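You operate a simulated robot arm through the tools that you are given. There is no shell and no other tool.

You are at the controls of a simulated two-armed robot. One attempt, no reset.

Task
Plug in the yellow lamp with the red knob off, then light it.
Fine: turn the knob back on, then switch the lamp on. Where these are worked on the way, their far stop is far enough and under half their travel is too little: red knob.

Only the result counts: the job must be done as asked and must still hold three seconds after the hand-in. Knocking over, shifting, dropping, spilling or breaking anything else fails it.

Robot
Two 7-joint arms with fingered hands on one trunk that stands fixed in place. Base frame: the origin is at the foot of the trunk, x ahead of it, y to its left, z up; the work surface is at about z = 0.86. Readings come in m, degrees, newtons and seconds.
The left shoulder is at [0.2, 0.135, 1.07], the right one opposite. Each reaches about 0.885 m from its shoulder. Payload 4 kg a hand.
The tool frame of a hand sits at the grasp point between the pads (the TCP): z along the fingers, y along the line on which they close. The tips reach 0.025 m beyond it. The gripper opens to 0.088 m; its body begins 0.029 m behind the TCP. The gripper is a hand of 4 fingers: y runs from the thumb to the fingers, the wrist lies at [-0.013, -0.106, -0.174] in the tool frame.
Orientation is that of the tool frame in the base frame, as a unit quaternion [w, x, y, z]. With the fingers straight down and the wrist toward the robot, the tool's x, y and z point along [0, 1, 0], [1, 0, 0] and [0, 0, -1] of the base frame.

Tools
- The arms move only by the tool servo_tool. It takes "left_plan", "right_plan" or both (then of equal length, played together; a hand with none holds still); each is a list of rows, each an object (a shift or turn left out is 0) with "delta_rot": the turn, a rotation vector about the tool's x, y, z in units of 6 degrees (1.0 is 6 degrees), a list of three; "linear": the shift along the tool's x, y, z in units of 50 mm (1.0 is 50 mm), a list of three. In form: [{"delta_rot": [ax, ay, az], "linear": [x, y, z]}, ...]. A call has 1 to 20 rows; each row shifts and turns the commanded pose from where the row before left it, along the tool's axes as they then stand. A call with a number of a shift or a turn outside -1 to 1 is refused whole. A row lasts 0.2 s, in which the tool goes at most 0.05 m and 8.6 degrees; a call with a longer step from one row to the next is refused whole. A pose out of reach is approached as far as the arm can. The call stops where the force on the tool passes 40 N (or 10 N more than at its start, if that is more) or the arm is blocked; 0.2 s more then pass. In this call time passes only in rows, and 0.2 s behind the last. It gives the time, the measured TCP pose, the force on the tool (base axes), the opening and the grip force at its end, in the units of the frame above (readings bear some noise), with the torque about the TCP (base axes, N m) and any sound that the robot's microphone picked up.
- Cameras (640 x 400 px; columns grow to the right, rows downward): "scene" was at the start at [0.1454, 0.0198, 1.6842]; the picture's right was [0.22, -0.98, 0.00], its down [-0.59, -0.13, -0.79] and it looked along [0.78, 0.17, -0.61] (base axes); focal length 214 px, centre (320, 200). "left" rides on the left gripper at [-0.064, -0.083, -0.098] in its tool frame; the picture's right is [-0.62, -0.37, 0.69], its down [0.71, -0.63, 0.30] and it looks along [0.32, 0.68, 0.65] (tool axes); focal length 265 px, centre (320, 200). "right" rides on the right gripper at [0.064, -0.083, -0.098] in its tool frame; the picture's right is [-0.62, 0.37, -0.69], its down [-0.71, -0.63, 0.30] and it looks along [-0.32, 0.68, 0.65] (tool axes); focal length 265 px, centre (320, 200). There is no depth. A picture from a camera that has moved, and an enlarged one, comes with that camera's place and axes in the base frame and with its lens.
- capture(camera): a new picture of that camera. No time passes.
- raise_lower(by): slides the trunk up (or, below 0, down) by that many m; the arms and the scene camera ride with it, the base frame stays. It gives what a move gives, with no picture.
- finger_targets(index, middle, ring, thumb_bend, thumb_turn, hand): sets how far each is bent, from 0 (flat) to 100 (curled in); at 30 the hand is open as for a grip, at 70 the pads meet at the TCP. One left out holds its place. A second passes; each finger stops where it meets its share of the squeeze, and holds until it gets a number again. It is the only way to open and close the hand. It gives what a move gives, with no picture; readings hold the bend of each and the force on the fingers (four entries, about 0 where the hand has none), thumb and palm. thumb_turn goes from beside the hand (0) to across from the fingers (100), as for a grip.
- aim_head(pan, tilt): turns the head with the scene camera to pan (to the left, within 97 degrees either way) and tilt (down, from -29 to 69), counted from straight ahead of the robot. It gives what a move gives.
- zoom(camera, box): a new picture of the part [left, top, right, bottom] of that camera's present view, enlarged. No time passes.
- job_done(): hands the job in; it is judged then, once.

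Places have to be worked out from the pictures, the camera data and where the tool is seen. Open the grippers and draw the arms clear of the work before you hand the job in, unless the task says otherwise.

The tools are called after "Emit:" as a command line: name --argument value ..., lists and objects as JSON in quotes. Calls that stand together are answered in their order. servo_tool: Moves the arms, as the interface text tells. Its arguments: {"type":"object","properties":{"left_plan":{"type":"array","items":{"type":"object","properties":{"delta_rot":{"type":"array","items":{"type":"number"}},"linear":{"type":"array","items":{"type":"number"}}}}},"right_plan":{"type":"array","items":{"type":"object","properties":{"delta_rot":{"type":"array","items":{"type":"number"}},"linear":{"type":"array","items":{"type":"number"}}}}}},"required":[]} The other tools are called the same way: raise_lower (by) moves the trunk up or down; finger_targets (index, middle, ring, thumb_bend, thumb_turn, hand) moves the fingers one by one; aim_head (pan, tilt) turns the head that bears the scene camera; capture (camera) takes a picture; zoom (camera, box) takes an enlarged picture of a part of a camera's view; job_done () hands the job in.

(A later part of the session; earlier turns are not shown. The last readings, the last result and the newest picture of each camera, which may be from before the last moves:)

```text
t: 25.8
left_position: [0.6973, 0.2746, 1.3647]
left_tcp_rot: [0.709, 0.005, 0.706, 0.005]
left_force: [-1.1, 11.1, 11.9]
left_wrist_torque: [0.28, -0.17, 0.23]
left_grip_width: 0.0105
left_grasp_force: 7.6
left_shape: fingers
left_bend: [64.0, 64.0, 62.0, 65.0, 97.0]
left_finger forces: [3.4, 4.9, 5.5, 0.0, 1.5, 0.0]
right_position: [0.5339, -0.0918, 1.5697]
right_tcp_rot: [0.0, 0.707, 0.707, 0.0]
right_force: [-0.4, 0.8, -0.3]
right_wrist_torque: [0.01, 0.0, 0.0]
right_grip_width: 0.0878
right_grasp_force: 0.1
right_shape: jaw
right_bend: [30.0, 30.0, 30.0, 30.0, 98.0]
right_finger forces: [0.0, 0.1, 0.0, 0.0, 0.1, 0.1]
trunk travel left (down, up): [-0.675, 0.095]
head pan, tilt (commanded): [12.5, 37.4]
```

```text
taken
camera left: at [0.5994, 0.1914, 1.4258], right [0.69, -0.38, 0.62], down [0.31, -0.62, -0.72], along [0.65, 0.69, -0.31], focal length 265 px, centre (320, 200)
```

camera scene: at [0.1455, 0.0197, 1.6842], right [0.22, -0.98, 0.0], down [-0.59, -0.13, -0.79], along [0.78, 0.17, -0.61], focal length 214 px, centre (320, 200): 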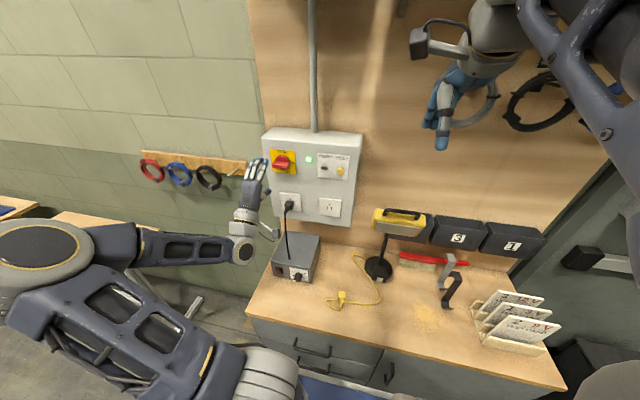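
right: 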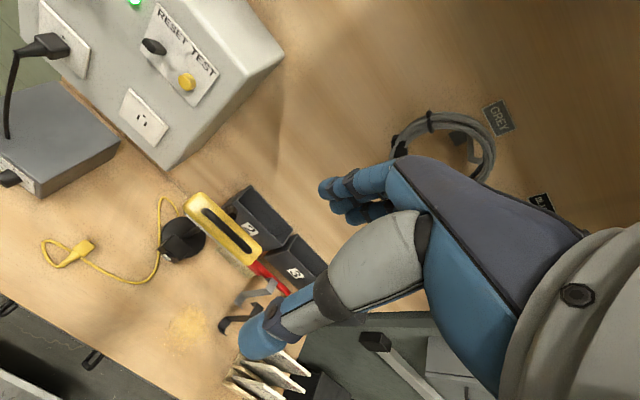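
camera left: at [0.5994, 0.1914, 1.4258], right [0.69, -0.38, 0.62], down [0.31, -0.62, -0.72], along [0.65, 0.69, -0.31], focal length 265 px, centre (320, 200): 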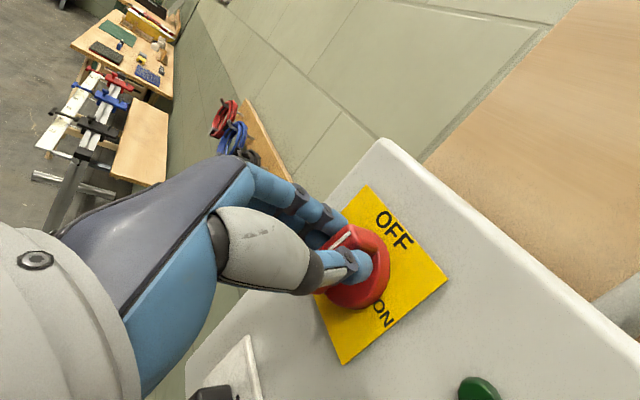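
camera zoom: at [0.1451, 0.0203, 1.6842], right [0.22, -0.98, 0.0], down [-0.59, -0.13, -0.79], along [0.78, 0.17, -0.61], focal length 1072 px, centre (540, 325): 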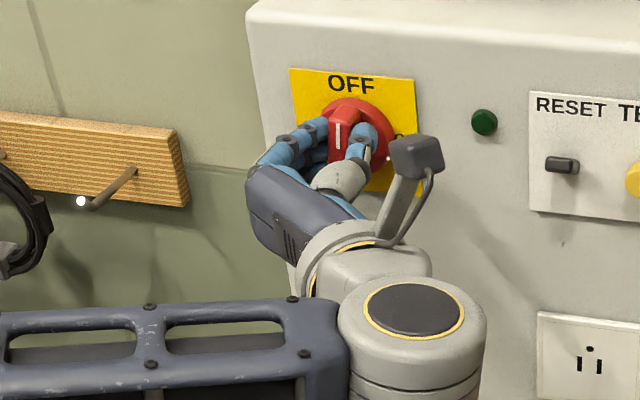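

The indicator went dark and the bar stands vertical at OFF. I nudge a little more to make sure it rests at the stop, then open the hand.

Emit:
servo_tool --left_plan '[{"delta_rot": [0, 0, -0.7], "linear": [0.001, 0.01, 0]}]'

Emit:
finger_targets --hand "left" --index 40 --middle 40 --ring 40 --thumb_bend 40

Emit:
zoom --camera "scene" --box '[236, 135, 316, 215]'

Emit:
capture --camera "left"

```text
t: 26.2
left_position: [0.6973, 0.2761, 1.3627]
left_tcp_rot: [0.707, -0.021, 0.706, -0.019]
left_force: [-1.8, 12.8, 11.2]
left_wrist_torque: [0.23, -0.2, 0.26]
left_grip_width: 0.0105
left_grasp_force: 7.9
left_shape: fingers
left_bend: [64.0, 63.0, 62.0, 65.0, 97.0]
left_finger forces: [3.6, 5.0, 5.4, 0.0, 1.4, 0.1]
right_position: [0.5325, -0.092, 1.5691]
right_tcp_rot: [0.0, 0.707, 0.707, 0.0]
right_force: [0.6, -0.2, -0.6]
right_wrist_torque: [-0.01, -0.06, -0.01]
right_grip_width: 0.0876
right_grasp_force: 0.0
right_shape: jaw
right_bend: [30.0, 30.0, 30.0, 30.0, 98.0]
right_finger forces: [0.1, 0.0, 0.0, 0.0, 0.0, 0.0]
trunk travel left (down, up): [-0.675, 0.095]
head pan, tilt (commanded): [12.5, 37.4]
```

```text
t: 27.2
left_position: [0.6987, 0.2744, 1.3635]
left_tcp_rot: [0.708, -0.019, 0.705, -0.019]
left_force: [-0.8, -0.4, -0.1]
left_wrist_torque: [0.03, 0.0, 0.03]
left_grip_width: 0.0631
left_grasp_force: 0.0
left_shape: fingers
left_bend: [40.0, 40.0, 40.0, 40.0, 97.0]
left_finger forces: [0.0, 0.0, 0.1, 0.0, 0.0, 0.0]
right_position: [0.5342, -0.0935, 1.5704]
right_tcp_rot: [0.0, 0.707, 0.707, 0.0]
right_force: [0.3, -0.3, 0.4]
right_wrist_torque: [0.01, 0.01, -0.03]
right_grip_width: 0.0877
right_grasp_force: 0.0
right_shape: jaw
right_bend: [30.0, 30.0, 30.0, 30.0, 98.0]
right_finger forces: [0.1, 0.1, 0.0, 0.0, 0.0, 0.0]
trunk travel left (down, up): [-0.675, 0.095]
head pan, tilt (commanded): [12.5, 37.4]
```

```text
5.00 times, centred on (276, 175) of scene
camera zoom: at [0.1455, 0.0198, 1.6841], right [0.22, -0.98, 0.0], down [-0.59, -0.13, -0.79], along [0.78, 0.17, -0.61], focal length 1072 px, centre (540, 325)
```

zoom: 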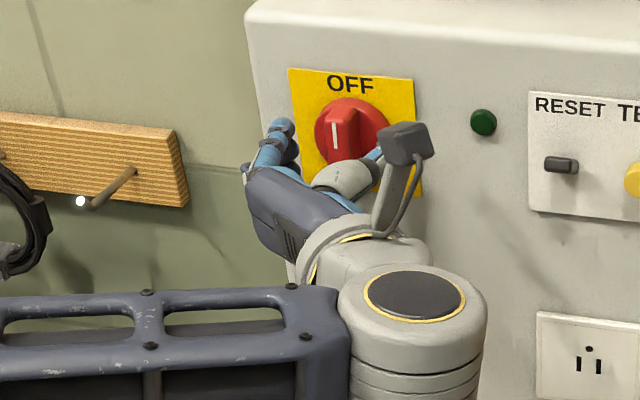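

```text
taken
camera left: at [0.5999, 0.1957, 1.4314], right [0.69, -0.33, 0.64], down [0.31, -0.67, -0.68], along [0.65, 0.67, -0.36], focal length 265 px, centre (320, 200)
```

left: 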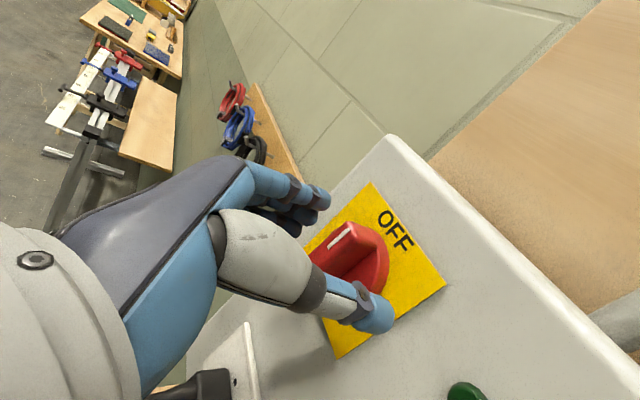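

The knob now stands at OFF with the indicator dark. I back the left hand away from the panel and off to the left to give the right hand room.

Emit:
servo_tool --left_plan '[{"linear": [0, 0, -0.8]}, {"linear": [0, 0, -0.8]}, {"linear": [0, 0.4, -0.8]}, {"linear": [0, 0.9, -0.3]}, {"linear": [0, 0.9, 0]}]'

Emit:
capture --camera "scene"

Emit:
capture --camera "right"

```text
t: 28.4
left_position: [0.5782, 0.3879, 1.3673]
left_tcp_rot: [0.707, -0.02, 0.707, -0.021]
left_force: [0.3, 0.6, 0.2]
left_wrist_torque: [0.02, -0.02, -0.01]
left_grip_width: 0.0634
left_grasp_force: 0.1
left_shape: fingers
left_bend: [40.0, 40.0, 40.0, 40.0, 97.0]
left_finger forces: [0.0, 0.0, 0.0, 0.0, 0.0, 0.0]
left hand out of reach, approached as far as the arm can: row 3
right_position: [0.5333, -0.0929, 1.5694]
right_tcp_rot: [0.0, 0.707, 0.707, 0.0]
right_force: [-0.8, -0.3, -0.2]
right_wrist_torque: [-0.03, -0.02, 0.0]
right_grip_width: 0.0879
right_grasp_force: 0.0
right_shape: jaw
right_bend: [30.0, 30.0, 30.0, 30.0, 98.0]
right_finger forces: [0.1, 0.0, 0.1, 0.0, 0.0, 0.0]
trunk travel left (down, up): [-0.675, 0.095]
head pan, tilt (commanded): [12.5, 37.4]
```

```text
taken
camera scene: at [0.1454, 0.0197, 1.6841], right [0.22, -0.98, 0.0], down [-0.59, -0.13, -0.79], along [0.78, 0.17, -0.61], focal length 214 px, centre (320, 200)
```

scene: 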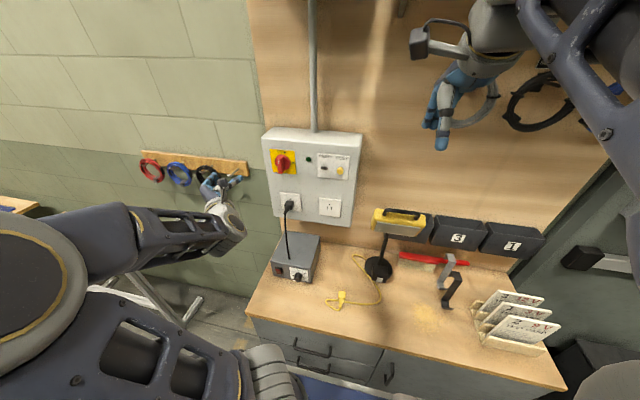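

```text
taken
camera right: at [0.4502, -0.0276, 1.6677], right [0.37, -0.62, 0.69], down [-0.63, -0.71, -0.3], along [0.68, -0.32, -0.65], focal length 265 px, centre (320, 200)
```

right: 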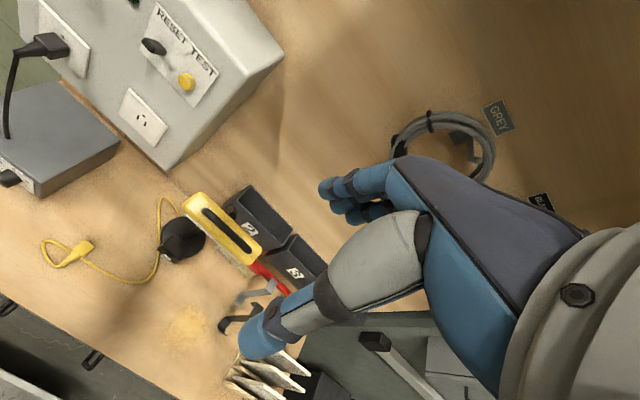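

The knob is off and the left hand is parked. Now I turn the right hand so its fingers will close across the plug (along base y), wrist to the right.

Emit:
servo_tool --right_plan '[{"linear": [0, -0.5, 0.3], "delta_rot": [0, 0, -1]}, {"linear": [0, -0.5, 0.3], "delta_rot": [0, 0, -1]}, {"linear": [0, -0.3, 0.3], "delta_rot": [0, 0, -1]}, {"delta_rot": [0, 0, -1]}, {"delta_rot": [0, 0, -1]}, {"delta_rot": [0, 0, -1]}, {"delta_rot": [0, 0, -1]}, {"delta_rot": [0, 0, -1]}, {"delta_rot": [0, 0, -1]}, {"delta_rot": [0, 0, -1]}, {"delta_rot": [0, 0, -1]}, {"delta_rot": [0, 0, -1]}, {"delta_rot": [0, 0, -1]}, {"delta_rot": [0, 0, -1]}, {"delta_rot": [0, 0, -1]}]'

Emit:
capture --camera "scene"

Emit:
capture --camera "right"

```text
t: 31.6
left_position: [0.5771, 0.3882, 1.368]
left_tcp_rot: [0.707, -0.019, 0.706, -0.019]
left_force: [0.2, -0.1, -0.3]
left_wrist_torque: [-0.01, 0.0, -0.02]
left_grip_width: 0.0635
left_grasp_force: 0.1
left_shape: fingers
left_bend: [40.0, 40.0, 40.0, 40.0, 97.0]
left_finger forces: [0.0, 0.0, 0.1, 0.0, 0.0, 0.0]
right_position: [0.4693, -0.099, 1.524]
right_tcp_rot: [0.0, -0.001, 1.0, 0.0]
right_force: [-0.3, 0.6, 0.3]
right_wrist_torque: [-0.01, -0.01, 0.01]
right_grip_width: 0.0876
right_grasp_force: 0.1
right_shape: jaw
right_bend: [30.0, 30.0, 30.0, 30.0, 98.0]
right_finger forces: [0.0, 0.1, 0.1, 0.1, 0.0, 0.0]
trunk travel left (down, up): [-0.675, 0.095]
head pan, tilt (commanded): [12.5, 37.4]
```

```text
taken
camera scene: at [0.1454, 0.0197, 1.6842], right [0.22, -0.98, 0.0], down [-0.59, -0.13, -0.79], along [0.78, 0.17, -0.61], focal length 214 px, centre (320, 200)
```

scene: 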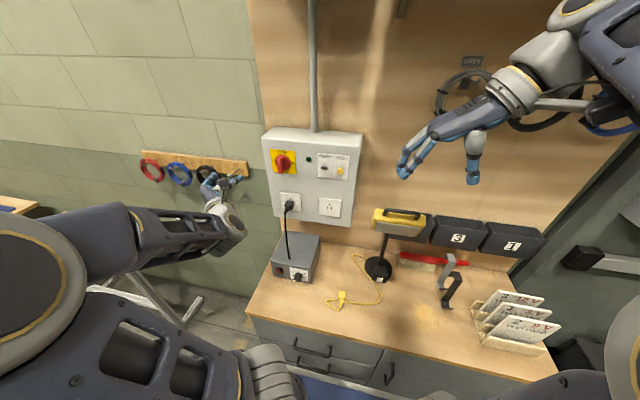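

```text
taken
camera right: at [0.4049, -0.1809, 1.6227], right [0.62, 0.37, 0.69], down [0.72, -0.63, -0.3], along [0.32, 0.68, -0.65], focal length 265 px, centre (320, 200)
```

right: 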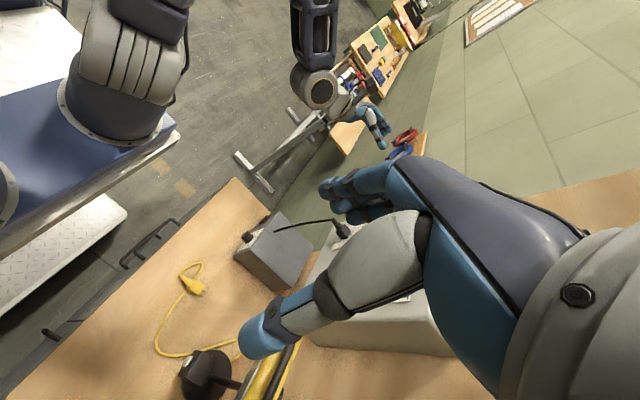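

Now I bring the right hand down toward the plug on a path clear of the lamp head, and pitch it 45° so the fingers point forward-down.

Emit:
servo_tool --right_plan '[{"linear": [-0.06, 0.26, 0.85]}, {"linear": [-0.06, 0.26, 0.85]}, {"linear": [-0.06, 0.26, 0.85]}, {"linear": [-0.06, 0.26, 0.85]}, {"linear": [-0.06, 0.26, 0.85]}, {"linear": [-0.06, 0.26, 0.85]}, {"linear": [-0.06, 0.26, 0.85]}, {"linear": [-0.06, 0.26, 0.85]}, {"linear": [-0.06, 0.26, 0.85]}, {"linear": [-0.06, 0.26, 0.85]}, {"delta_rot": [0, -0.94, 0]}, {"delta_rot": [0, -0.94, 0]}, {"delta_rot": [0, -0.94, 0]}, {"delta_rot": [0, -0.94, 0]}, {"delta_rot": [0, -0.94, 0]}, {"delta_rot": [0, -0.94, 0]}, {"delta_rot": [0, -0.94, 0]}, {"delta_rot": [0, -0.94, 0]}]'

Emit:
capture --camera "scene"

Emit:
capture --camera "right"

```text
t: 35.4
left_position: [0.5775, 0.3877, 1.3676]
left_tcp_rot: [0.708, -0.019, 0.706, -0.019]
left_force: [-0.2, -0.8, -0.1]
left_wrist_torque: [0.0, 0.0, 0.01]
left_grip_width: 0.0634
left_grasp_force: 0.0
left_shape: fingers
left_bend: [40.0, 40.0, 40.0, 40.0, 97.0]
left_finger forces: [0.1, 0.0, 0.0, 0.0, 0.0, 0.0]
right_position: [0.4957, 0.0316, 1.0927]
right_tcp_rot: [0.112, 0.001, 0.994, 0.002]
right_force: [-0.1, 0.6, 0.4]
right_wrist_torque: [-0.03, 0.05, 0.01]
right_grip_width: 0.088
right_grasp_force: 0.0
right_shape: jaw
right_bend: [30.0, 30.0, 30.0, 30.0, 98.0]
right_finger forces: [0.1, 0.0, 0.1, 0.0, 0.1, 0.0]
right hand out of reach, approached as far as the arm can: row 13, 14, 15, 16, 17, 18
trunk travel left (down, up): [-0.675, 0.095]
head pan, tilt (commanded): [12.5, 37.4]
```

```text
taken
camera scene: at [0.1454, 0.0198, 1.6841], right [0.22, -0.98, 0.0], down [-0.59, -0.13, -0.79], along [0.78, 0.17, -0.61], focal length 214 px, centre (320, 200)
```

scene: 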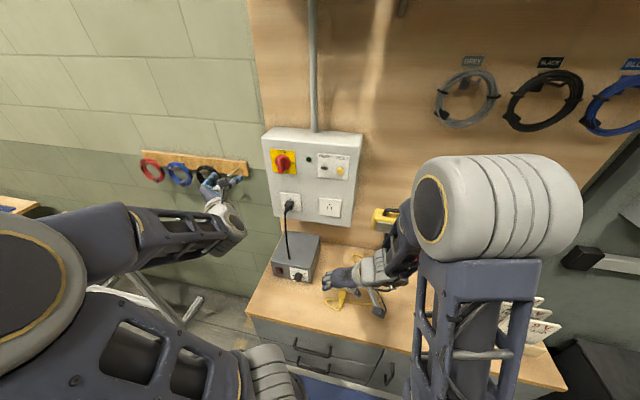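

```text
taken
camera right: at [0.4104, -0.0509, 1.1728], right [0.45, 0.37, 0.82], down [0.76, -0.63, -0.14], along [0.46, 0.68, -0.56], focal length 265 px, centre (320, 200)
```

right: 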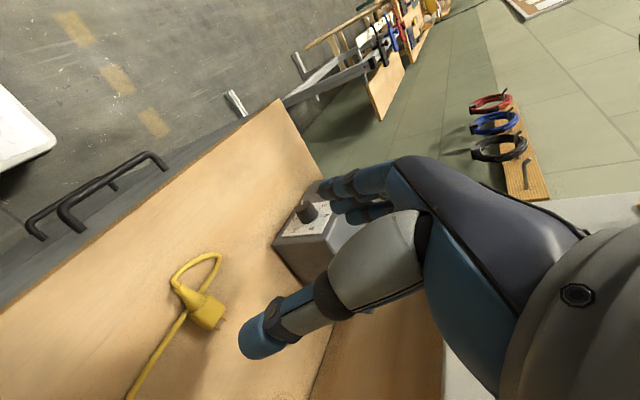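

The right arm can't pitch that way in this posture (it's an unnatural roll for it), so I'll use the left hand for the plug instead. First I use the right camera here to look at the plug from close by.

Emit:
zoom --camera "right" --box '[150, 240, 250, 350]'

Emit:
zoom --camera "left" --box '[0, 0, 640, 400]'

```text
3.64 times, centred on (200, 295) of right
camera zoom: at [0.4104, -0.0509, 1.1728], right [0.45, 0.37, 0.82], down [0.76, -0.63, -0.14], along [0.46, 0.68, -0.56], focal length 965 px, centre (756, -146)
```

zoom: 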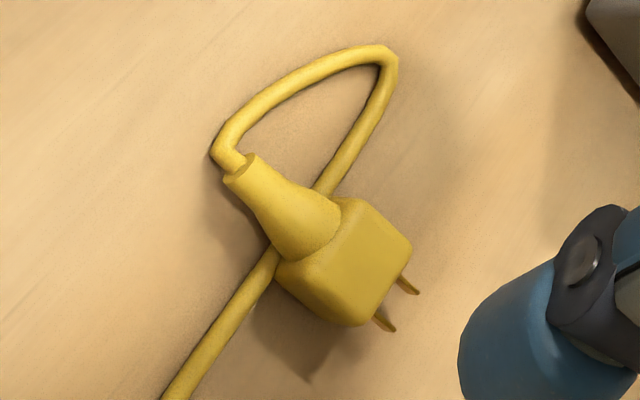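

```text
1.00 times, centred on (320, 200) of left (not enlarged: the box is as wide or as high as the picture)
camera zoom: at [0.4797, 0.309, 1.4356], right [0.69, -0.33, 0.64], down [0.31, -0.67, -0.68], along [0.65, 0.67, -0.36], focal length 265 px, centre (320, 200)
```

zoom: 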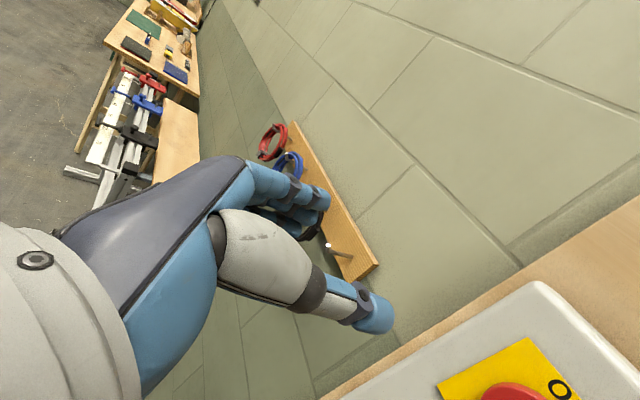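

The plug shows just two flat blades and sits slightly raised on its own cable. I retreat the right hand up and to the right, out of the way.

Emit:
servo_tool --right_plan '[{"delta_rot": [0, 1, 0], "linear": [0, 0, -0.5]}, {"delta_rot": [0, 1, 0], "linear": [0, 0, -0.8]}, {"linear": [0.08, -0.5, -0.72]}, {"linear": [0.08, -0.5, -0.72]}, {"linear": [0.08, -0.5, -0.72]}, {"linear": [0.08, -0.5, -0.72]}, {"linear": [0.08, -0.5, -0.72]}, {"linear": [0.08, -0.5, -0.72]}, {"linear": [0.08, -0.5, -0.72]}, {"linear": [0.08, -0.5, -0.72]}, {"linear": [0.08, -0.5, -0.72]}]'

Emit:
capture --camera "scene"

Emit:
capture --camera "right"

```text
t: 37.8
left_position: [0.5772, 0.3871, 1.3665]
left_tcp_rot: [0.707, -0.019, 0.706, -0.019]
left_force: [-0.4, -0.3, -0.5]
left_wrist_torque: [-0.02, 0.03, -0.03]
left_grip_width: 0.0633
left_grasp_force: 0.1
left_shape: fingers
left_bend: [40.0, 40.0, 40.0, 40.0, 97.0]
left_finger forces: [0.0, 0.1, 0.1, 0.0, 0.0, 0.0]
right_position: [0.4428, -0.1949, 1.4799]
right_tcp_rot: [0.008, 0.001, 1.0, 0.002]
right_force: [0.3, 0.6, 1.5]
right_wrist_torque: [0.03, -0.03, 0.01]
right_grip_width: 0.0878
right_grasp_force: 0.1
right_shape: jaw
right_bend: [30.0, 30.0, 30.0, 30.0, 98.0]
right_finger forces: [0.1, 0.1, 0.1, 0.0, 0.1, 0.0]
trunk travel left (down, up): [-0.675, 0.095]
head pan, tilt (commanded): [12.5, 37.4]
```

```text
taken
camera scene: at [0.1455, 0.0199, 1.6841], right [0.22, -0.98, 0.0], down [-0.59, -0.13, -0.79], along [0.78, 0.17, -0.61], focal length 214 px, centre (320, 200)
```

scene: 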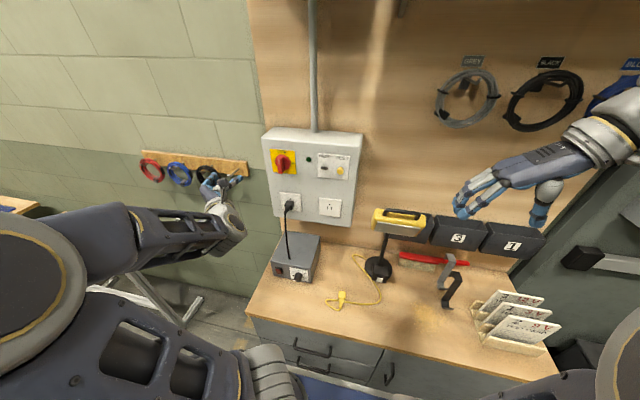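

```text
taken
camera right: at [0.3769, -0.2774, 1.5764], right [0.61, 0.37, 0.7], down [0.72, -0.63, -0.3], along [0.34, 0.68, -0.65], focal length 265 px, centre (320, 200)
```

right: 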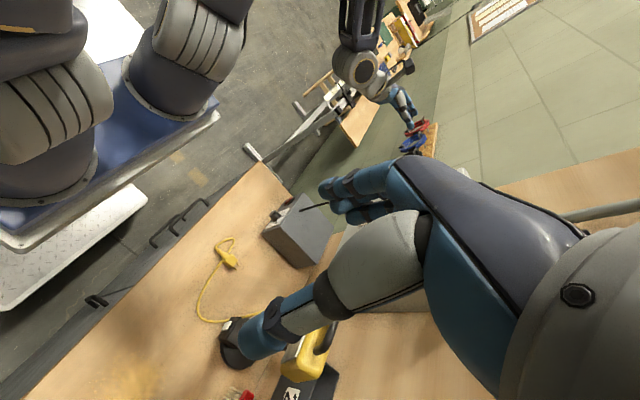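

Right hand parked. Now I back the left hand off slightly, remove its residual roll, pitch it 45° down, and bring it over toward the plug.

Emit:
servo_tool --left_plan '[{"linear": [0, 0, -0.6], "delta_rot": [0, 0, 0.54]}, {"delta_rot": [0, 1, 0]}, {"delta_rot": [0, 1, 0]}, {"delta_rot": [0, 1, 0]}, {"delta_rot": [0, 1, 0]}, {"delta_rot": [0, 1, 0]}, {"delta_rot": [0, 1, 0]}, {"delta_rot": [0, 1, 0]}, {"delta_rot": [0, 0.5, 0]}]'

Emit:
capture --camera "scene"

```text
t: 39.8
left_position: [0.5501, 0.3925, 1.3713]
left_tcp_rot: [0.413, -0.003, 0.911, 0.008]
left_force: [-0.5, 0.9, 0.4]
left_wrist_torque: [0.0, 0.01, 0.01]
left_grip_width: 0.0637
left_grasp_force: 0.1
left_shape: fingers
left_bend: [40.0, 40.0, 40.0, 40.0, 97.0]
left_finger forces: [0.0, 0.0, 0.1, 0.1, 0.0, 0.0]
left hand out of reach, approached as far as the arm can: row 1, 8
right_position: [0.4435, -0.1955, 1.4786]
right_tcp_rot: [0.008, 0.0, 1.0, 0.003]
right_force: [0.5, -1.1, 0.7]
right_wrist_torque: [-0.03, 0.03, 0.01]
right_grip_width: 0.0878
right_grasp_force: 0.0
right_shape: jaw
right_bend: [30.0, 30.0, 30.0, 30.0, 98.0]
right_finger forces: [0.0, 0.0, 0.0, 0.0, 0.0, 0.0]
trunk travel left (down, up): [-0.675, 0.095]
head pan, tilt (commanded): [12.5, 37.4]
```

```text
taken
camera scene: at [0.1454, 0.0197, 1.6841], right [0.22, -0.98, 0.0], down [-0.59, -0.13, -0.79], along [0.78, 0.17, -0.61], focal length 214 px, centre (320, 200)
```

scene: 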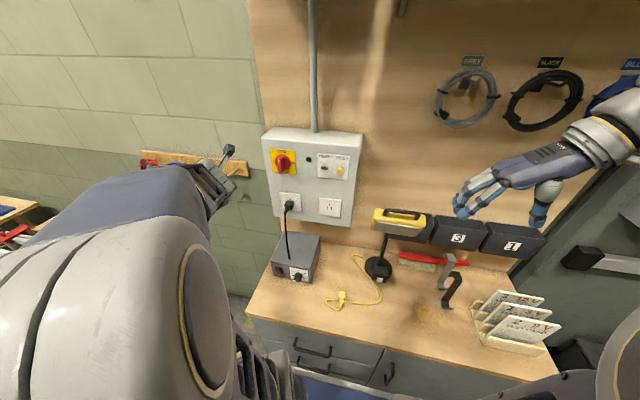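

Orientation is about 49° pitched. I move the left hand over toward a standoff above and behind the plug.

Emit:
servo_tool --left_plan '[{"linear": [0.5, -0.65, 0.39]}, {"linear": [0.5, -0.65, 0.39]}, {"linear": [0.5, -0.65, 0.39]}, {"linear": [0.5, -0.65, 0.39]}, {"linear": [0.5, -0.65, 0.39]}, {"linear": [0.5, -0.65, 0.39]}, {"linear": [0.5, -0.65, 0.39]}, {"linear": [0.5, -0.65, 0.39]}, {"linear": [0.5, -0.65, 0.39]}, {"linear": [0.5, -0.65, 0.39]}, {"linear": [0.5, -0.65, 0.39]}]'

Emit:
capture --camera "scene"

Emit:
capture --camera "left"

Emit:
capture --camera "right"

```text
t: 42.2
left_position: [0.582, 0.0418, 1.0434]
left_tcp_rot: [0.414, -0.005, 0.91, 0.008]
left_force: [0.4, 0.3, -0.6]
left_wrist_torque: [-0.01, -0.01, -0.01]
left_grip_width: 0.0634
left_grasp_force: 0.0
left_shape: fingers
left_bend: [40.0, 40.0, 40.0, 40.0, 97.0]
left_finger forces: [0.0, 0.1, 0.1, 0.0, 0.0, 0.0]
left hand out of reach, approached as far as the arm can: row 4, 5, 6
right_position: [0.4425, -0.1946, 1.4796]
right_tcp_rot: [0.008, 0.001, 1.0, 0.001]
right_force: [0.2, 0.1, -0.3]
right_wrist_torque: [-0.03, -0.01, 0.02]
right_grip_width: 0.0876
right_grasp_force: 0.1
right_shape: jaw
right_bend: [30.0, 30.0, 30.0, 30.0, 98.0]
right_finger forces: [0.0, 0.1, 0.0, 0.0, 0.0, 0.0]
trunk travel left (down, up): [-0.675, 0.095]
head pan, tilt (commanded): [12.5, 37.4]
```

```text
taken
camera scene: at [0.1453, 0.0202, 1.6842], right [0.22, -0.98, 0.0], down [-0.59, -0.13, -0.79], along [0.78, 0.17, -0.61], focal length 214 px, centre (320, 200)
```

scene: 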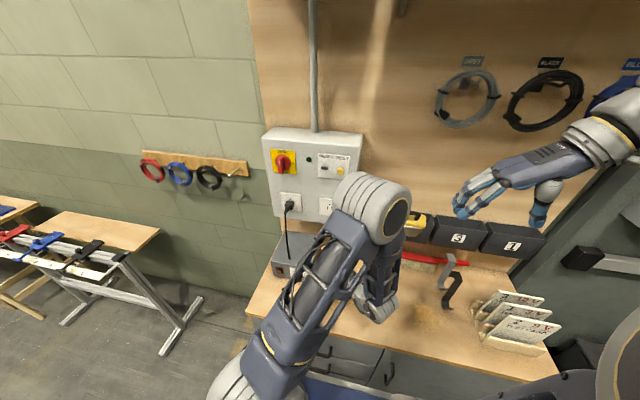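

```text
taken
camera left: at [0.5519, -0.0435, 1.1547], right [0.94, -0.35, 0.01], down [-0.23, -0.62, -0.75], along [0.27, 0.7, -0.67], focal length 265 px, centre (320, 200)
```

left: 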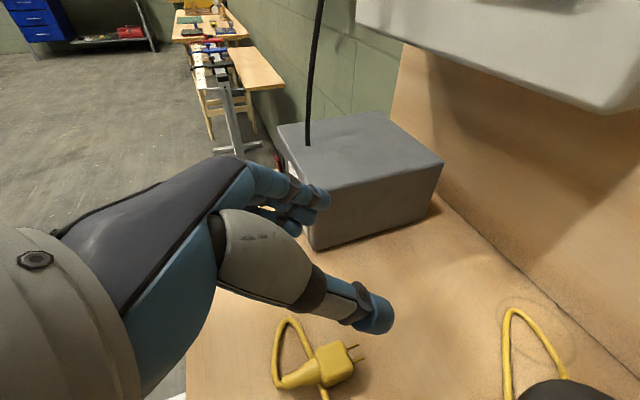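

```text
taken
camera right: at [0.3769, -0.2767, 1.5762], right [0.61, 0.37, 0.7], down [0.72, -0.63, -0.29], along [0.34, 0.68, -0.65], focal length 265 px, centre (320, 200)
```

right: 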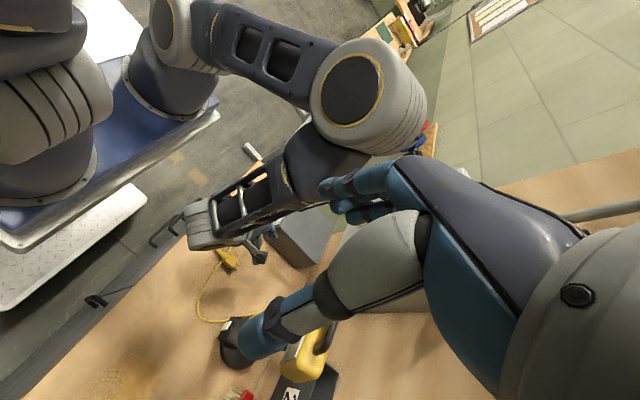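

Emit:
zoom --camera "left" --box '[260, 300, 400, 400]'

Emit:
zoom --camera "right" --box '[180, 230, 280, 300]'

```text
4.00 times, centred on (330, 350) of left
camera zoom: at [0.5519, -0.0435, 1.1547], right [0.94, -0.35, 0.01], down [-0.23, -0.62, -0.75], along [0.27, 0.7, -0.67], focal length 1062 px, centre (280, -400)
```

zoom: 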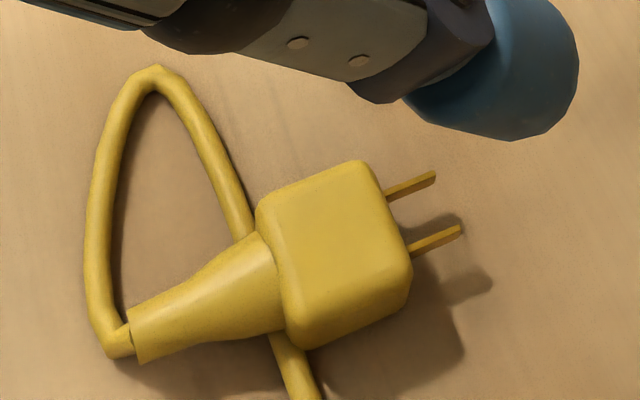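

```text
5.71 times, centred on (230, 265) of right
camera zoom: at [0.3769, -0.2767, 1.5762], right [0.61, 0.37, 0.7], down [0.72, -0.63, -0.29], along [0.34, 0.68, -0.65], focal length 1517 px, centre (834, -171)
```

zoom: 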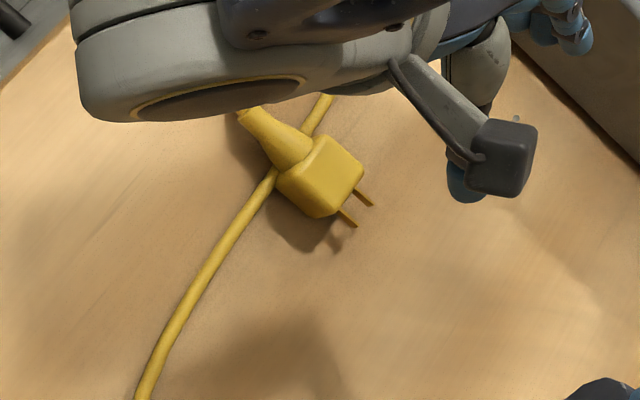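

The plug body is about 27×27×18 mm, centred near (0.597, 0.0305, 0.868), level and pointing along +x. I steepen the left hand to about 30° from vertical and lift the ring finger flat, since it would strike the bench first.

Emit:
servo_tool --left_plan '[{"delta_rot": [0, 0.8, 0]}, {"delta_rot": [0, 0.8, 0]}, {"delta_rot": [0, 0.8, 0]}, {"delta_rot": [0, 0.73, 0]}]'

Emit:
finger_targets --hand "left" --index 40 --middle 40 --ring 0 --thumb_bend 40

Emit:
capture --camera "left"

Emit:
capture --camera "right"

Emit:
capture --camera "scene"

```text
t: 43.2
left_position: [0.5809, 0.0399, 1.0427]
left_tcp_rot: [0.258, -0.005, 0.966, 0.007]
left_force: [-0.4, 0.4, 0.0]
left_wrist_torque: [-0.02, 0.01, -0.01]
left_grip_width: 0.0634
left_grasp_force: 0.1
left_shape: fingers
left_bend: [40.0, 40.0, 40.0, 40.0, 97.0]
left_finger forces: [0.0, 0.0, 0.1, 0.0, 0.1, 0.0]
right_position: [0.4422, -0.1952, 1.479]
right_tcp_rot: [0.008, 0.0, 1.0, 0.002]
right_force: [0.1, 0.1, -0.9]
right_wrist_torque: [-0.02, -0.01, 0.03]
right_grip_width: 0.0877
right_grasp_force: 0.0
right_shape: jaw
right_bend: [30.0, 30.0, 30.0, 30.0, 98.0]
right_finger forces: [0.0, 0.0, 0.0, 0.0, 0.1, 0.0]
trunk travel left (down, up): [-0.675, 0.095]
head pan, tilt (commanded): [12.5, 37.4]
```

```text
t: 44.2
left_position: [0.5802, 0.04, 1.0434]
left_tcp_rot: [0.259, -0.005, 0.966, 0.008]
left_force: [0.4, 0.3, 0.6]
left_wrist_torque: [-0.01, 0.01, 0.01]
left_grip_width: 0.0632
left_grasp_force: 0.0
left_shape: fingers
left_bend: [40.0, 40.0, 0.0, 40.0, 97.0]
left_finger forces: [0.0, 0.0, 0.0, 0.0, 0.1, 0.0]
right_position: [0.4424, -0.1948, 1.4795]
right_tcp_rot: [0.008, 0.001, 1.0, 0.001]
right_force: [0.2, 0.1, -0.3]
right_wrist_torque: [0.01, -0.01, -0.03]
right_grip_width: 0.0874
right_grasp_force: 0.1
right_shape: jaw
right_bend: [30.0, 30.0, 30.0, 30.0, 98.0]
right_finger forces: [0.1, 0.0, 0.0, 0.0, 0.0, 0.0]
trunk travel left (down, up): [-0.675, 0.095]
head pan, tilt (commanded): [12.5, 37.4]
```

```text
taken
camera left: at [0.5892, -0.0439, 1.1581], right [0.89, -0.35, -0.3], down [-0.46, -0.63, -0.63], along [0.04, 0.69, -0.72], focal length 265 px, centre (320, 200)
```

left: 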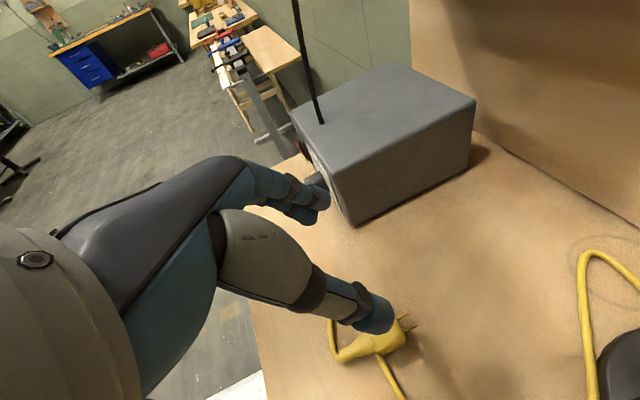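

```text
taken
camera right: at [0.377, -0.2773, 1.576], right [0.61, 0.37, 0.7], down [0.72, -0.63, -0.29], along [0.34, 0.68, -0.65], focal length 265 px, centre (320, 200)
```

right: 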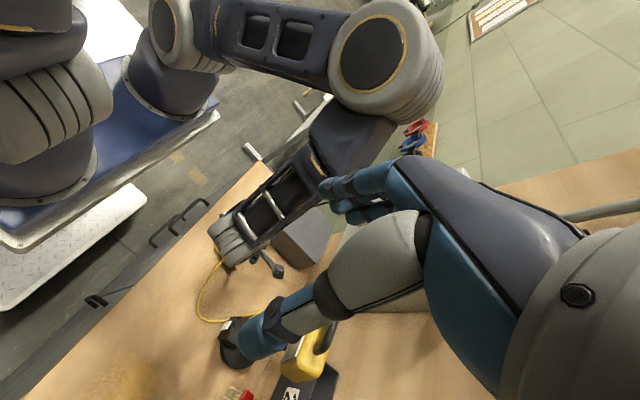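

```text
taken
camera scene: at [0.1455, 0.0197, 1.6841], right [0.22, -0.98, 0.0], down [-0.59, -0.13, -0.79], along [0.78, 0.17, -0.61], focal length 214 px, centre (320, 200)
```

scene: 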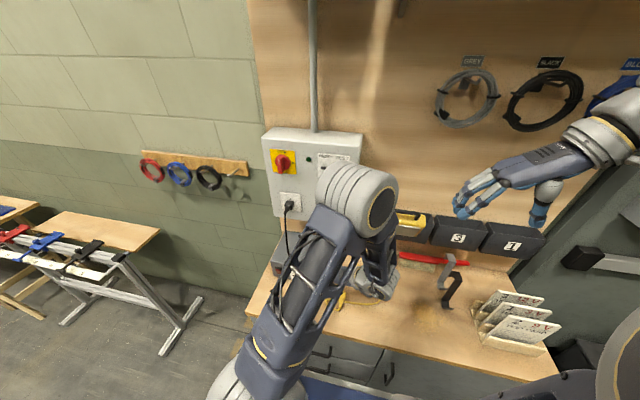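

The left forearm blocks the scene view, so I lower the right hand on its own side to use its camera as a side view of the plug.

Emit:
servo_tool --right_plan '[{"linear": [0, -0.3, 0.83]}, {"linear": [0, -0.3, 0.83]}, {"linear": [0, -0.2, 0.83]}, {"linear": [0, -0.2, 0.83]}, {"linear": [0, -0.1, 0.83]}, {"linear": [0, -0.1, 0.83]}]'

Emit:
capture --camera "right"

Emit:
capture --camera "scene"

```text
t: 45.6
left_position: [0.5796, 0.0407, 1.0415]
left_tcp_rot: [0.258, -0.005, 0.966, 0.007]
left_force: [-0.2, -0.4, 0.6]
left_wrist_torque: [0.0, -0.02, 0.0]
left_grip_width: 0.0634
left_grasp_force: 0.1
left_shape: fingers
left_bend: [40.0, 40.0, 0.0, 40.0, 97.0]
left_finger forces: [0.1, 0.1, 0.0, 0.0, 0.1, 0.0]
right_position: [0.4464, -0.2528, 1.2292]
right_tcp_rot: [0.009, 0.001, 1.0, 0.002]
right_force: [0.3, 0.2, 0.1]
right_wrist_torque: [0.01, -0.01, -0.01]
right_grip_width: 0.0878
right_grasp_force: 0.1
right_shape: jaw
right_bend: [30.0, 30.0, 30.0, 30.0, 98.0]
right_finger forces: [0.1, 0.0, 0.0, 0.0, 0.1, 0.1]
trunk travel left (down, up): [-0.675, 0.095]
head pan, tilt (commanded): [12.5, 37.4]
```

```text
taken
camera right: at [0.3798, -0.3357, 1.3257], right [0.61, 0.36, 0.7], down [0.72, -0.63, -0.29], along [0.34, 0.68, -0.65], focal length 265 px, centre (320, 200)
```

right: 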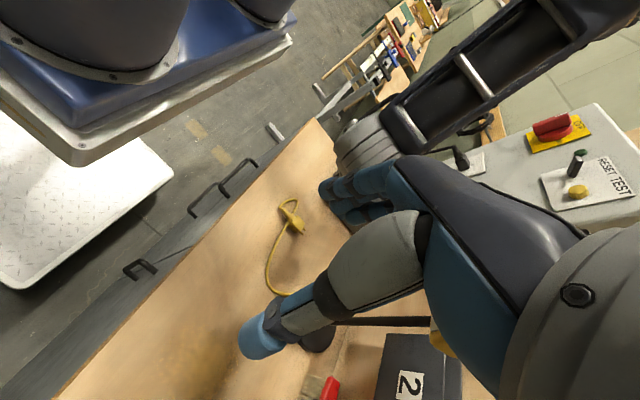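

```text
taken
camera scene: at [0.1452, 0.0198, 1.6842], right [0.22, -0.98, 0.0], down [-0.59, -0.13, -0.79], along [0.78, 0.17, -0.61], focal length 214 px, centre (320, 200)
```

scene: 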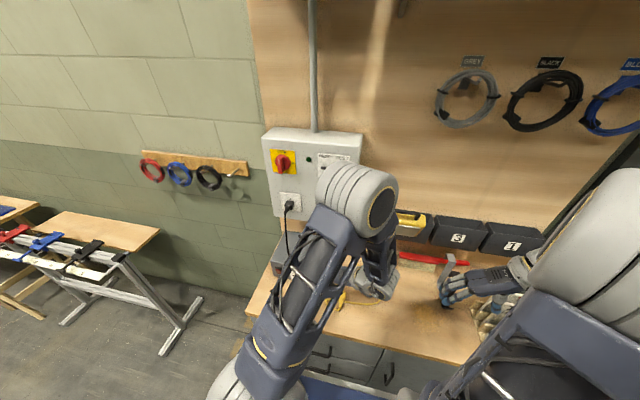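

The side view shows the plug clear of the fingers. I lower the left hand to just above the plug.

Emit:
servo_tool --left_plan '[{"linear": [0.293, -0.075, 0.615]}, {"linear": [0.293, -0.075, 0.615]}, {"linear": [0.293, -0.075, 0.615]}]'

Emit:
capture --camera "left"

Emit:
zoom --camera "right" --box '[200, 120, 400, 260]'

Emit:
zoom --camera "scene" --box '[300, 230, 420, 320]'

```text
t: 46.4
left_position: [0.5882, 0.0296, 0.9399]
left_tcp_rot: [0.258, -0.004, 0.966, 0.007]
left_force: [-0.6, -0.8, 0.2]
left_wrist_torque: [0.0, 0.0, 0.0]
left_grip_width: 0.0632
left_grasp_force: 0.1
left_shape: fingers
left_bend: [40.0, 40.0, 0.0, 40.0, 97.0]
left_finger forces: [0.0, 0.0, 0.1, 0.0, 0.0, 0.0]
right_position: [0.4468, -0.2543, 1.2303]
right_tcp_rot: [0.008, 0.002, 1.0, 0.002]
right_force: [0.2, 0.1, -1.0]
right_wrist_torque: [-0.02, 0.04, -0.02]
right_grip_width: 0.0877
right_grasp_force: 0.1
right_shape: jaw
right_bend: [30.0, 30.0, 30.0, 30.0, 98.0]
right_finger forces: [0.0, 0.1, 0.0, 0.0, 0.0, 0.1]
trunk travel left (down, up): [-0.675, 0.095]
head pan, tilt (commanded): [12.5, 37.4]
```

```text
taken
camera left: at [0.597, -0.054, 1.0562], right [0.89, -0.35, -0.3], down [-0.46, -0.63, -0.63], along [0.04, 0.69, -0.72], focal length 265 px, centre (320, 200)
```

left: 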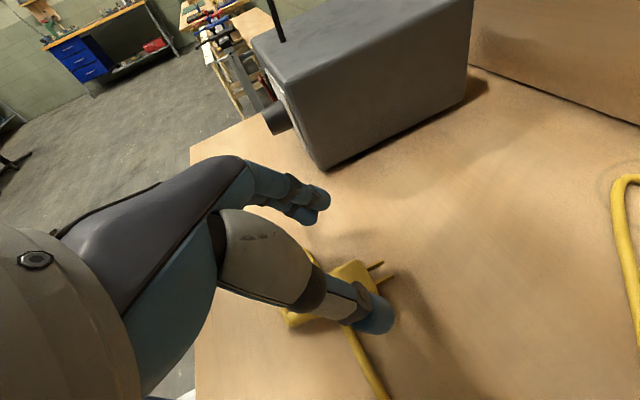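

```text
2.86 times, centred on (300, 190) of right
camera zoom: at [0.3801, -0.3354, 1.3261], right [0.61, 0.37, 0.7], down [0.72, -0.63, -0.29], along [0.34, 0.68, -0.65], focal length 758 px, centre (377, 229)
```

zoom: 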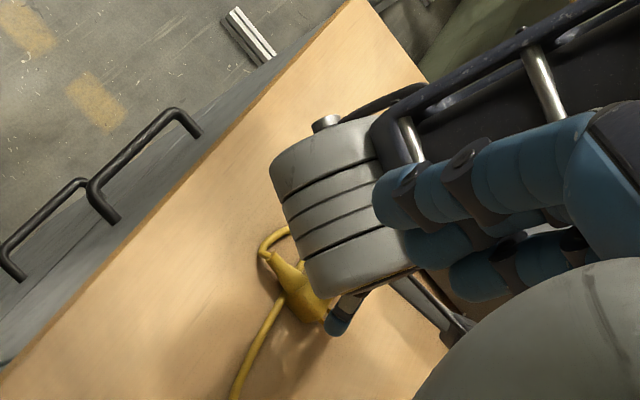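

```text
4.44 times, centred on (360, 275) of scene
camera zoom: at [0.1452, 0.0199, 1.6842], right [0.22, -0.98, 0.0], down [-0.59, -0.13, -0.79], along [0.78, 0.17, -0.61], focal length 953 px, centre (142, -133)
```

zoom: 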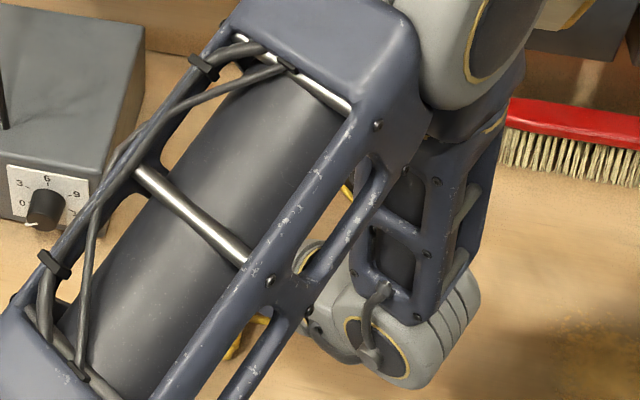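

Emit:
zoom --camera "left" --box '[250, 170, 430, 370]'

Emit:
zoom --camera "right" --box '[270, 180, 340, 240]'

```text
2.00 times, centred on (340, 270) of left
camera zoom: at [0.597, -0.054, 1.0562], right [0.89, -0.35, -0.3], down [-0.46, -0.63, -0.63], along [0.04, 0.69, -0.72], focal length 531 px, centre (280, 60)
```

zoom: 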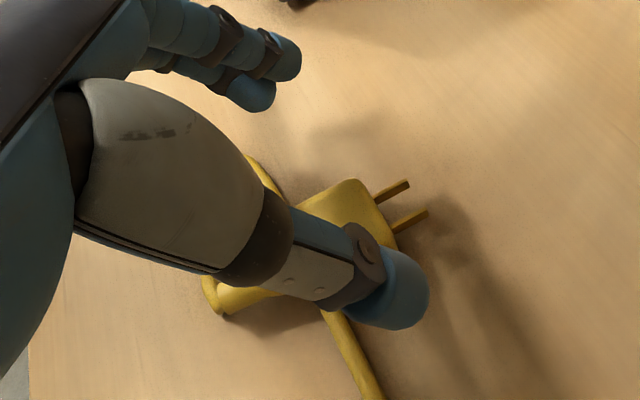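

```text
6.67 times, centred on (305, 210) of right
camera zoom: at [0.3801, -0.3354, 1.3261], right [0.61, 0.37, 0.7], down [0.72, -0.63, -0.29], along [0.34, 0.68, -0.65], focal length 1769 px, centre (420, 133)
```

zoom: 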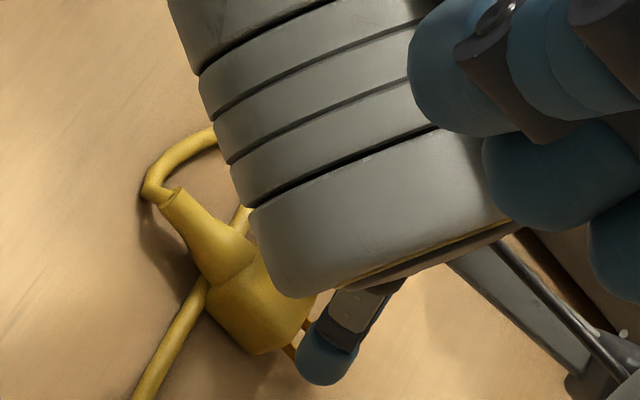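

The fingers straddle the plug: thumb on the right side, index and middle on the left. I descend slowly to about 2 mm off the bench.

Emit:
servo_tool --left_plan '[{"linear": [0.156, 0.002, 0.2]}, {"linear": [0.156, 0.002, 0.2]}, {"linear": [0.156, 0.002, 0.2]}, {"linear": [0.15, 0.002, 0.19]}]'

Emit:
zoom --camera "left" --box '[250, 150, 430, 350]'

Emit:
zoom --camera "right" --box '[250, 180, 350, 260]'

```text
t: 47.4
left_position: [0.5828, 0.0303, 0.8911]
left_tcp_rot: [0.259, -0.005, 0.966, 0.008]
left_force: [-0.3, -0.1, 0.7]
left_wrist_torque: [0.05, 0.01, 0.01]
left_grip_width: 0.0635
left_grasp_force: 0.2
left_shape: fingers
left_bend: [40.0, 40.0, 0.0, 40.0, 97.0]
left_finger forces: [0.1, 1.3, 0.0, 0.1, 0.1, 0.1]
right_position: [0.4453, -0.2524, 1.2292]
right_tcp_rot: [0.007, 0.001, 1.0, 0.002]
right_force: [0.3, -0.2, 0.7]
right_wrist_torque: [-0.02, -0.01, 0.02]
right_grip_width: 0.0878
right_grasp_force: 0.1
right_shape: jaw
right_bend: [30.0, 30.0, 30.0, 30.0, 98.0]
right_finger forces: [0.1, 0.1, 0.0, 0.1, 0.0, 0.0]
trunk travel left (down, up): [-0.675, 0.095]
head pan, tilt (commanded): [12.5, 37.4]
```

```text
2.00 times, centred on (340, 250) of left
camera zoom: at [0.5901, -0.0532, 1.0063], right [0.89, -0.35, -0.29], down [-0.46, -0.63, -0.63], along [0.04, 0.69, -0.72], focal length 531 px, centre (280, 100)
```

zoom: 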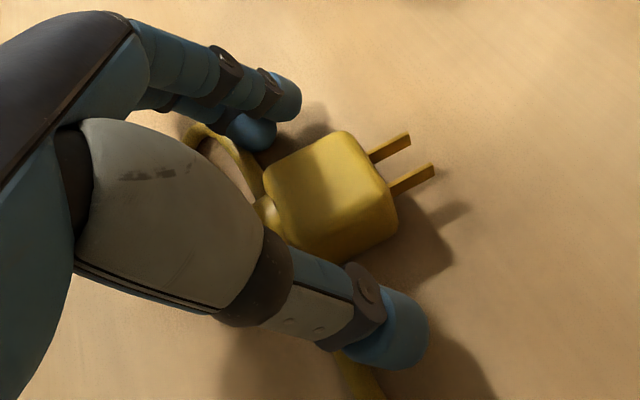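

```text
5.00 times, centred on (300, 220) of right
camera zoom: at [0.3802, -0.3356, 1.3261], right [0.61, 0.37, 0.7], down [0.72, -0.63, -0.29], along [0.34, 0.68, -0.65], focal length 1327 px, centre (420, 100)
```

zoom: 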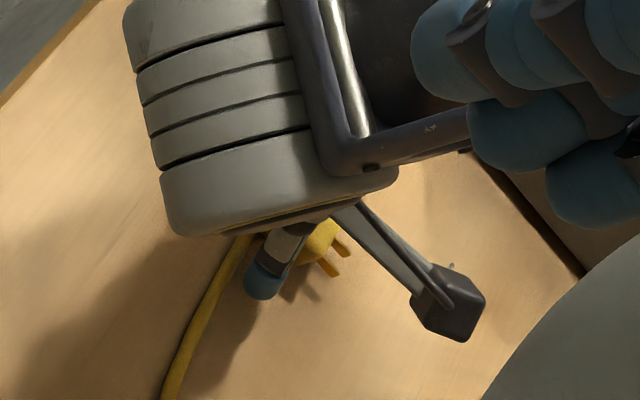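

The middle finger touches down first (1.3 N) while the index is still too high on the plug. I lift slightly, lay the middle finger flat too, and will pinch with index and thumb first.

Emit:
servo_tool --left_plan '[{"linear": [-0.12, 0, -0.2]}]'

Emit:
finger_targets --hand "left" --middle 5 --ring 0

Emit:
servo_tool --left_plan '[{"linear": [0.1, 0, 0.17]}, {"linear": [0.05, 0, 0.09]}, {"linear": [0.03, 0, 0.05]}]'

Emit:
zoom --camera "left" --box '[250, 150, 430, 350]'

Emit:
zoom --camera "right" --box '[270, 200, 340, 260]'

```text
t: 47.8
left_position: [0.582, 0.0314, 0.9026]
left_tcp_rot: [0.258, -0.005, 0.966, 0.008]
left_force: [0.3, 0.2, 0.0]
left_wrist_torque: [0.0, -0.03, 0.01]
left_grip_width: 0.0633
left_grasp_force: 0.0
left_shape: fingers
left_bend: [40.0, 40.0, 0.0, 40.0, 97.0]
left_finger forces: [0.0, 0.1, 0.0, 0.1, 0.1, 0.1]
right_position: [0.4472, -0.2528, 1.2287]
right_tcp_rot: [0.008, 0.001, 1.0, 0.002]
right_force: [0.5, -0.5, -0.2]
right_wrist_torque: [-0.04, -0.02, 0.0]
right_grip_width: 0.0877
right_grasp_force: 0.1
right_shape: jaw
right_bend: [30.0, 30.0, 30.0, 30.0, 98.0]
right_finger forces: [0.1, 0.0, 0.0, 0.0, 0.0, 0.1]
trunk travel left (down, up): [-0.675, 0.095]
head pan, tilt (commanded): [12.5, 37.4]
```

```text
t: 48.8
left_position: [0.581, 0.0304, 0.9029]
left_tcp_rot: [0.259, -0.006, 0.966, 0.007]
left_force: [0.3, -0.5, -0.7]
left_wrist_torque: [0.03, 0.0, 0.03]
left_grip_width: 0.0635
left_grasp_force: 0.0
left_shape: fingers
left_bend: [40.0, 5.0, 0.0, 40.0, 97.0]
left_finger forces: [0.0, 0.0, 0.1, 0.1, 0.1, 0.0]
right_position: [0.4467, -0.2519, 1.2297]
right_tcp_rot: [0.007, 0.001, 1.0, 0.002]
right_force: [0.2, 0.2, -0.1]
right_wrist_torque: [0.02, 0.04, -0.02]
right_grip_width: 0.0877
right_grasp_force: 0.1
right_shape: jaw
right_bend: [30.0, 30.0, 30.0, 30.0, 98.0]
right_finger forces: [0.0, 0.1, 0.1, 0.1, 0.0, 0.0]
trunk travel left (down, up): [-0.675, 0.095]
head pan, tilt (commanded): [12.5, 37.4]
```

```text
t: 49.6
left_position: [0.5817, 0.0314, 0.8847]
left_tcp_rot: [0.259, -0.005, 0.966, 0.008]
left_force: [-0.1, 0.7, -0.2]
left_wrist_torque: [0.01, -0.02, 0.01]
left_grip_width: 0.0634
left_grasp_force: 0.1
left_shape: fingers
left_bend: [40.0, 5.0, 0.0, 40.0, 97.0]
left_finger forces: [0.1, 0.0, 0.0, 0.0, 0.0, 0.0]
right_position: [0.4454, -0.2522, 1.2288]
right_tcp_rot: [0.008, 0.0, 1.0, 0.001]
right_force: [-0.1, 0.5, 0.5]
right_wrist_torque: [-0.01, 0.03, 0.02]
right_grip_width: 0.0876
right_grasp_force: 0.0
right_shape: jaw
right_bend: [30.0, 30.0, 30.0, 30.0, 98.0]
right_finger forces: [0.1, 0.0, 0.0, 0.0, 0.0, 0.0]
trunk travel left (down, up): [-0.675, 0.095]
head pan, tilt (commanded): [12.5, 37.4]
```

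```text
2.00 times, centred on (340, 250) of left
camera zoom: at [0.5902, -0.0529, 1.0002], right [0.89, -0.35, -0.3], down [-0.46, -0.63, -0.63], along [0.04, 0.69, -0.72], focal length 531 px, centre (280, 100)
```

zoom: 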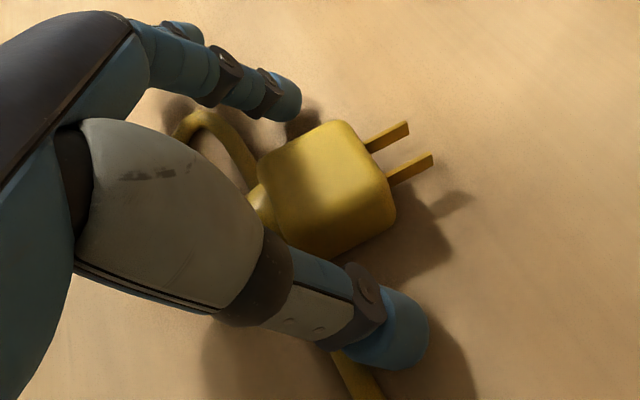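

```text
6.67 times, centred on (305, 230) of right
camera zoom: at [0.3803, -0.3356, 1.326], right [0.61, 0.37, 0.7], down [0.72, -0.63, -0.29], along [0.34, 0.68, -0.65], focal length 1769 px, centre (420, 0)
```

zoom: 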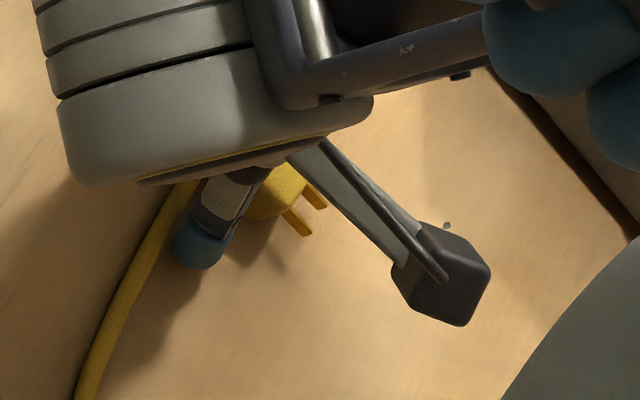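

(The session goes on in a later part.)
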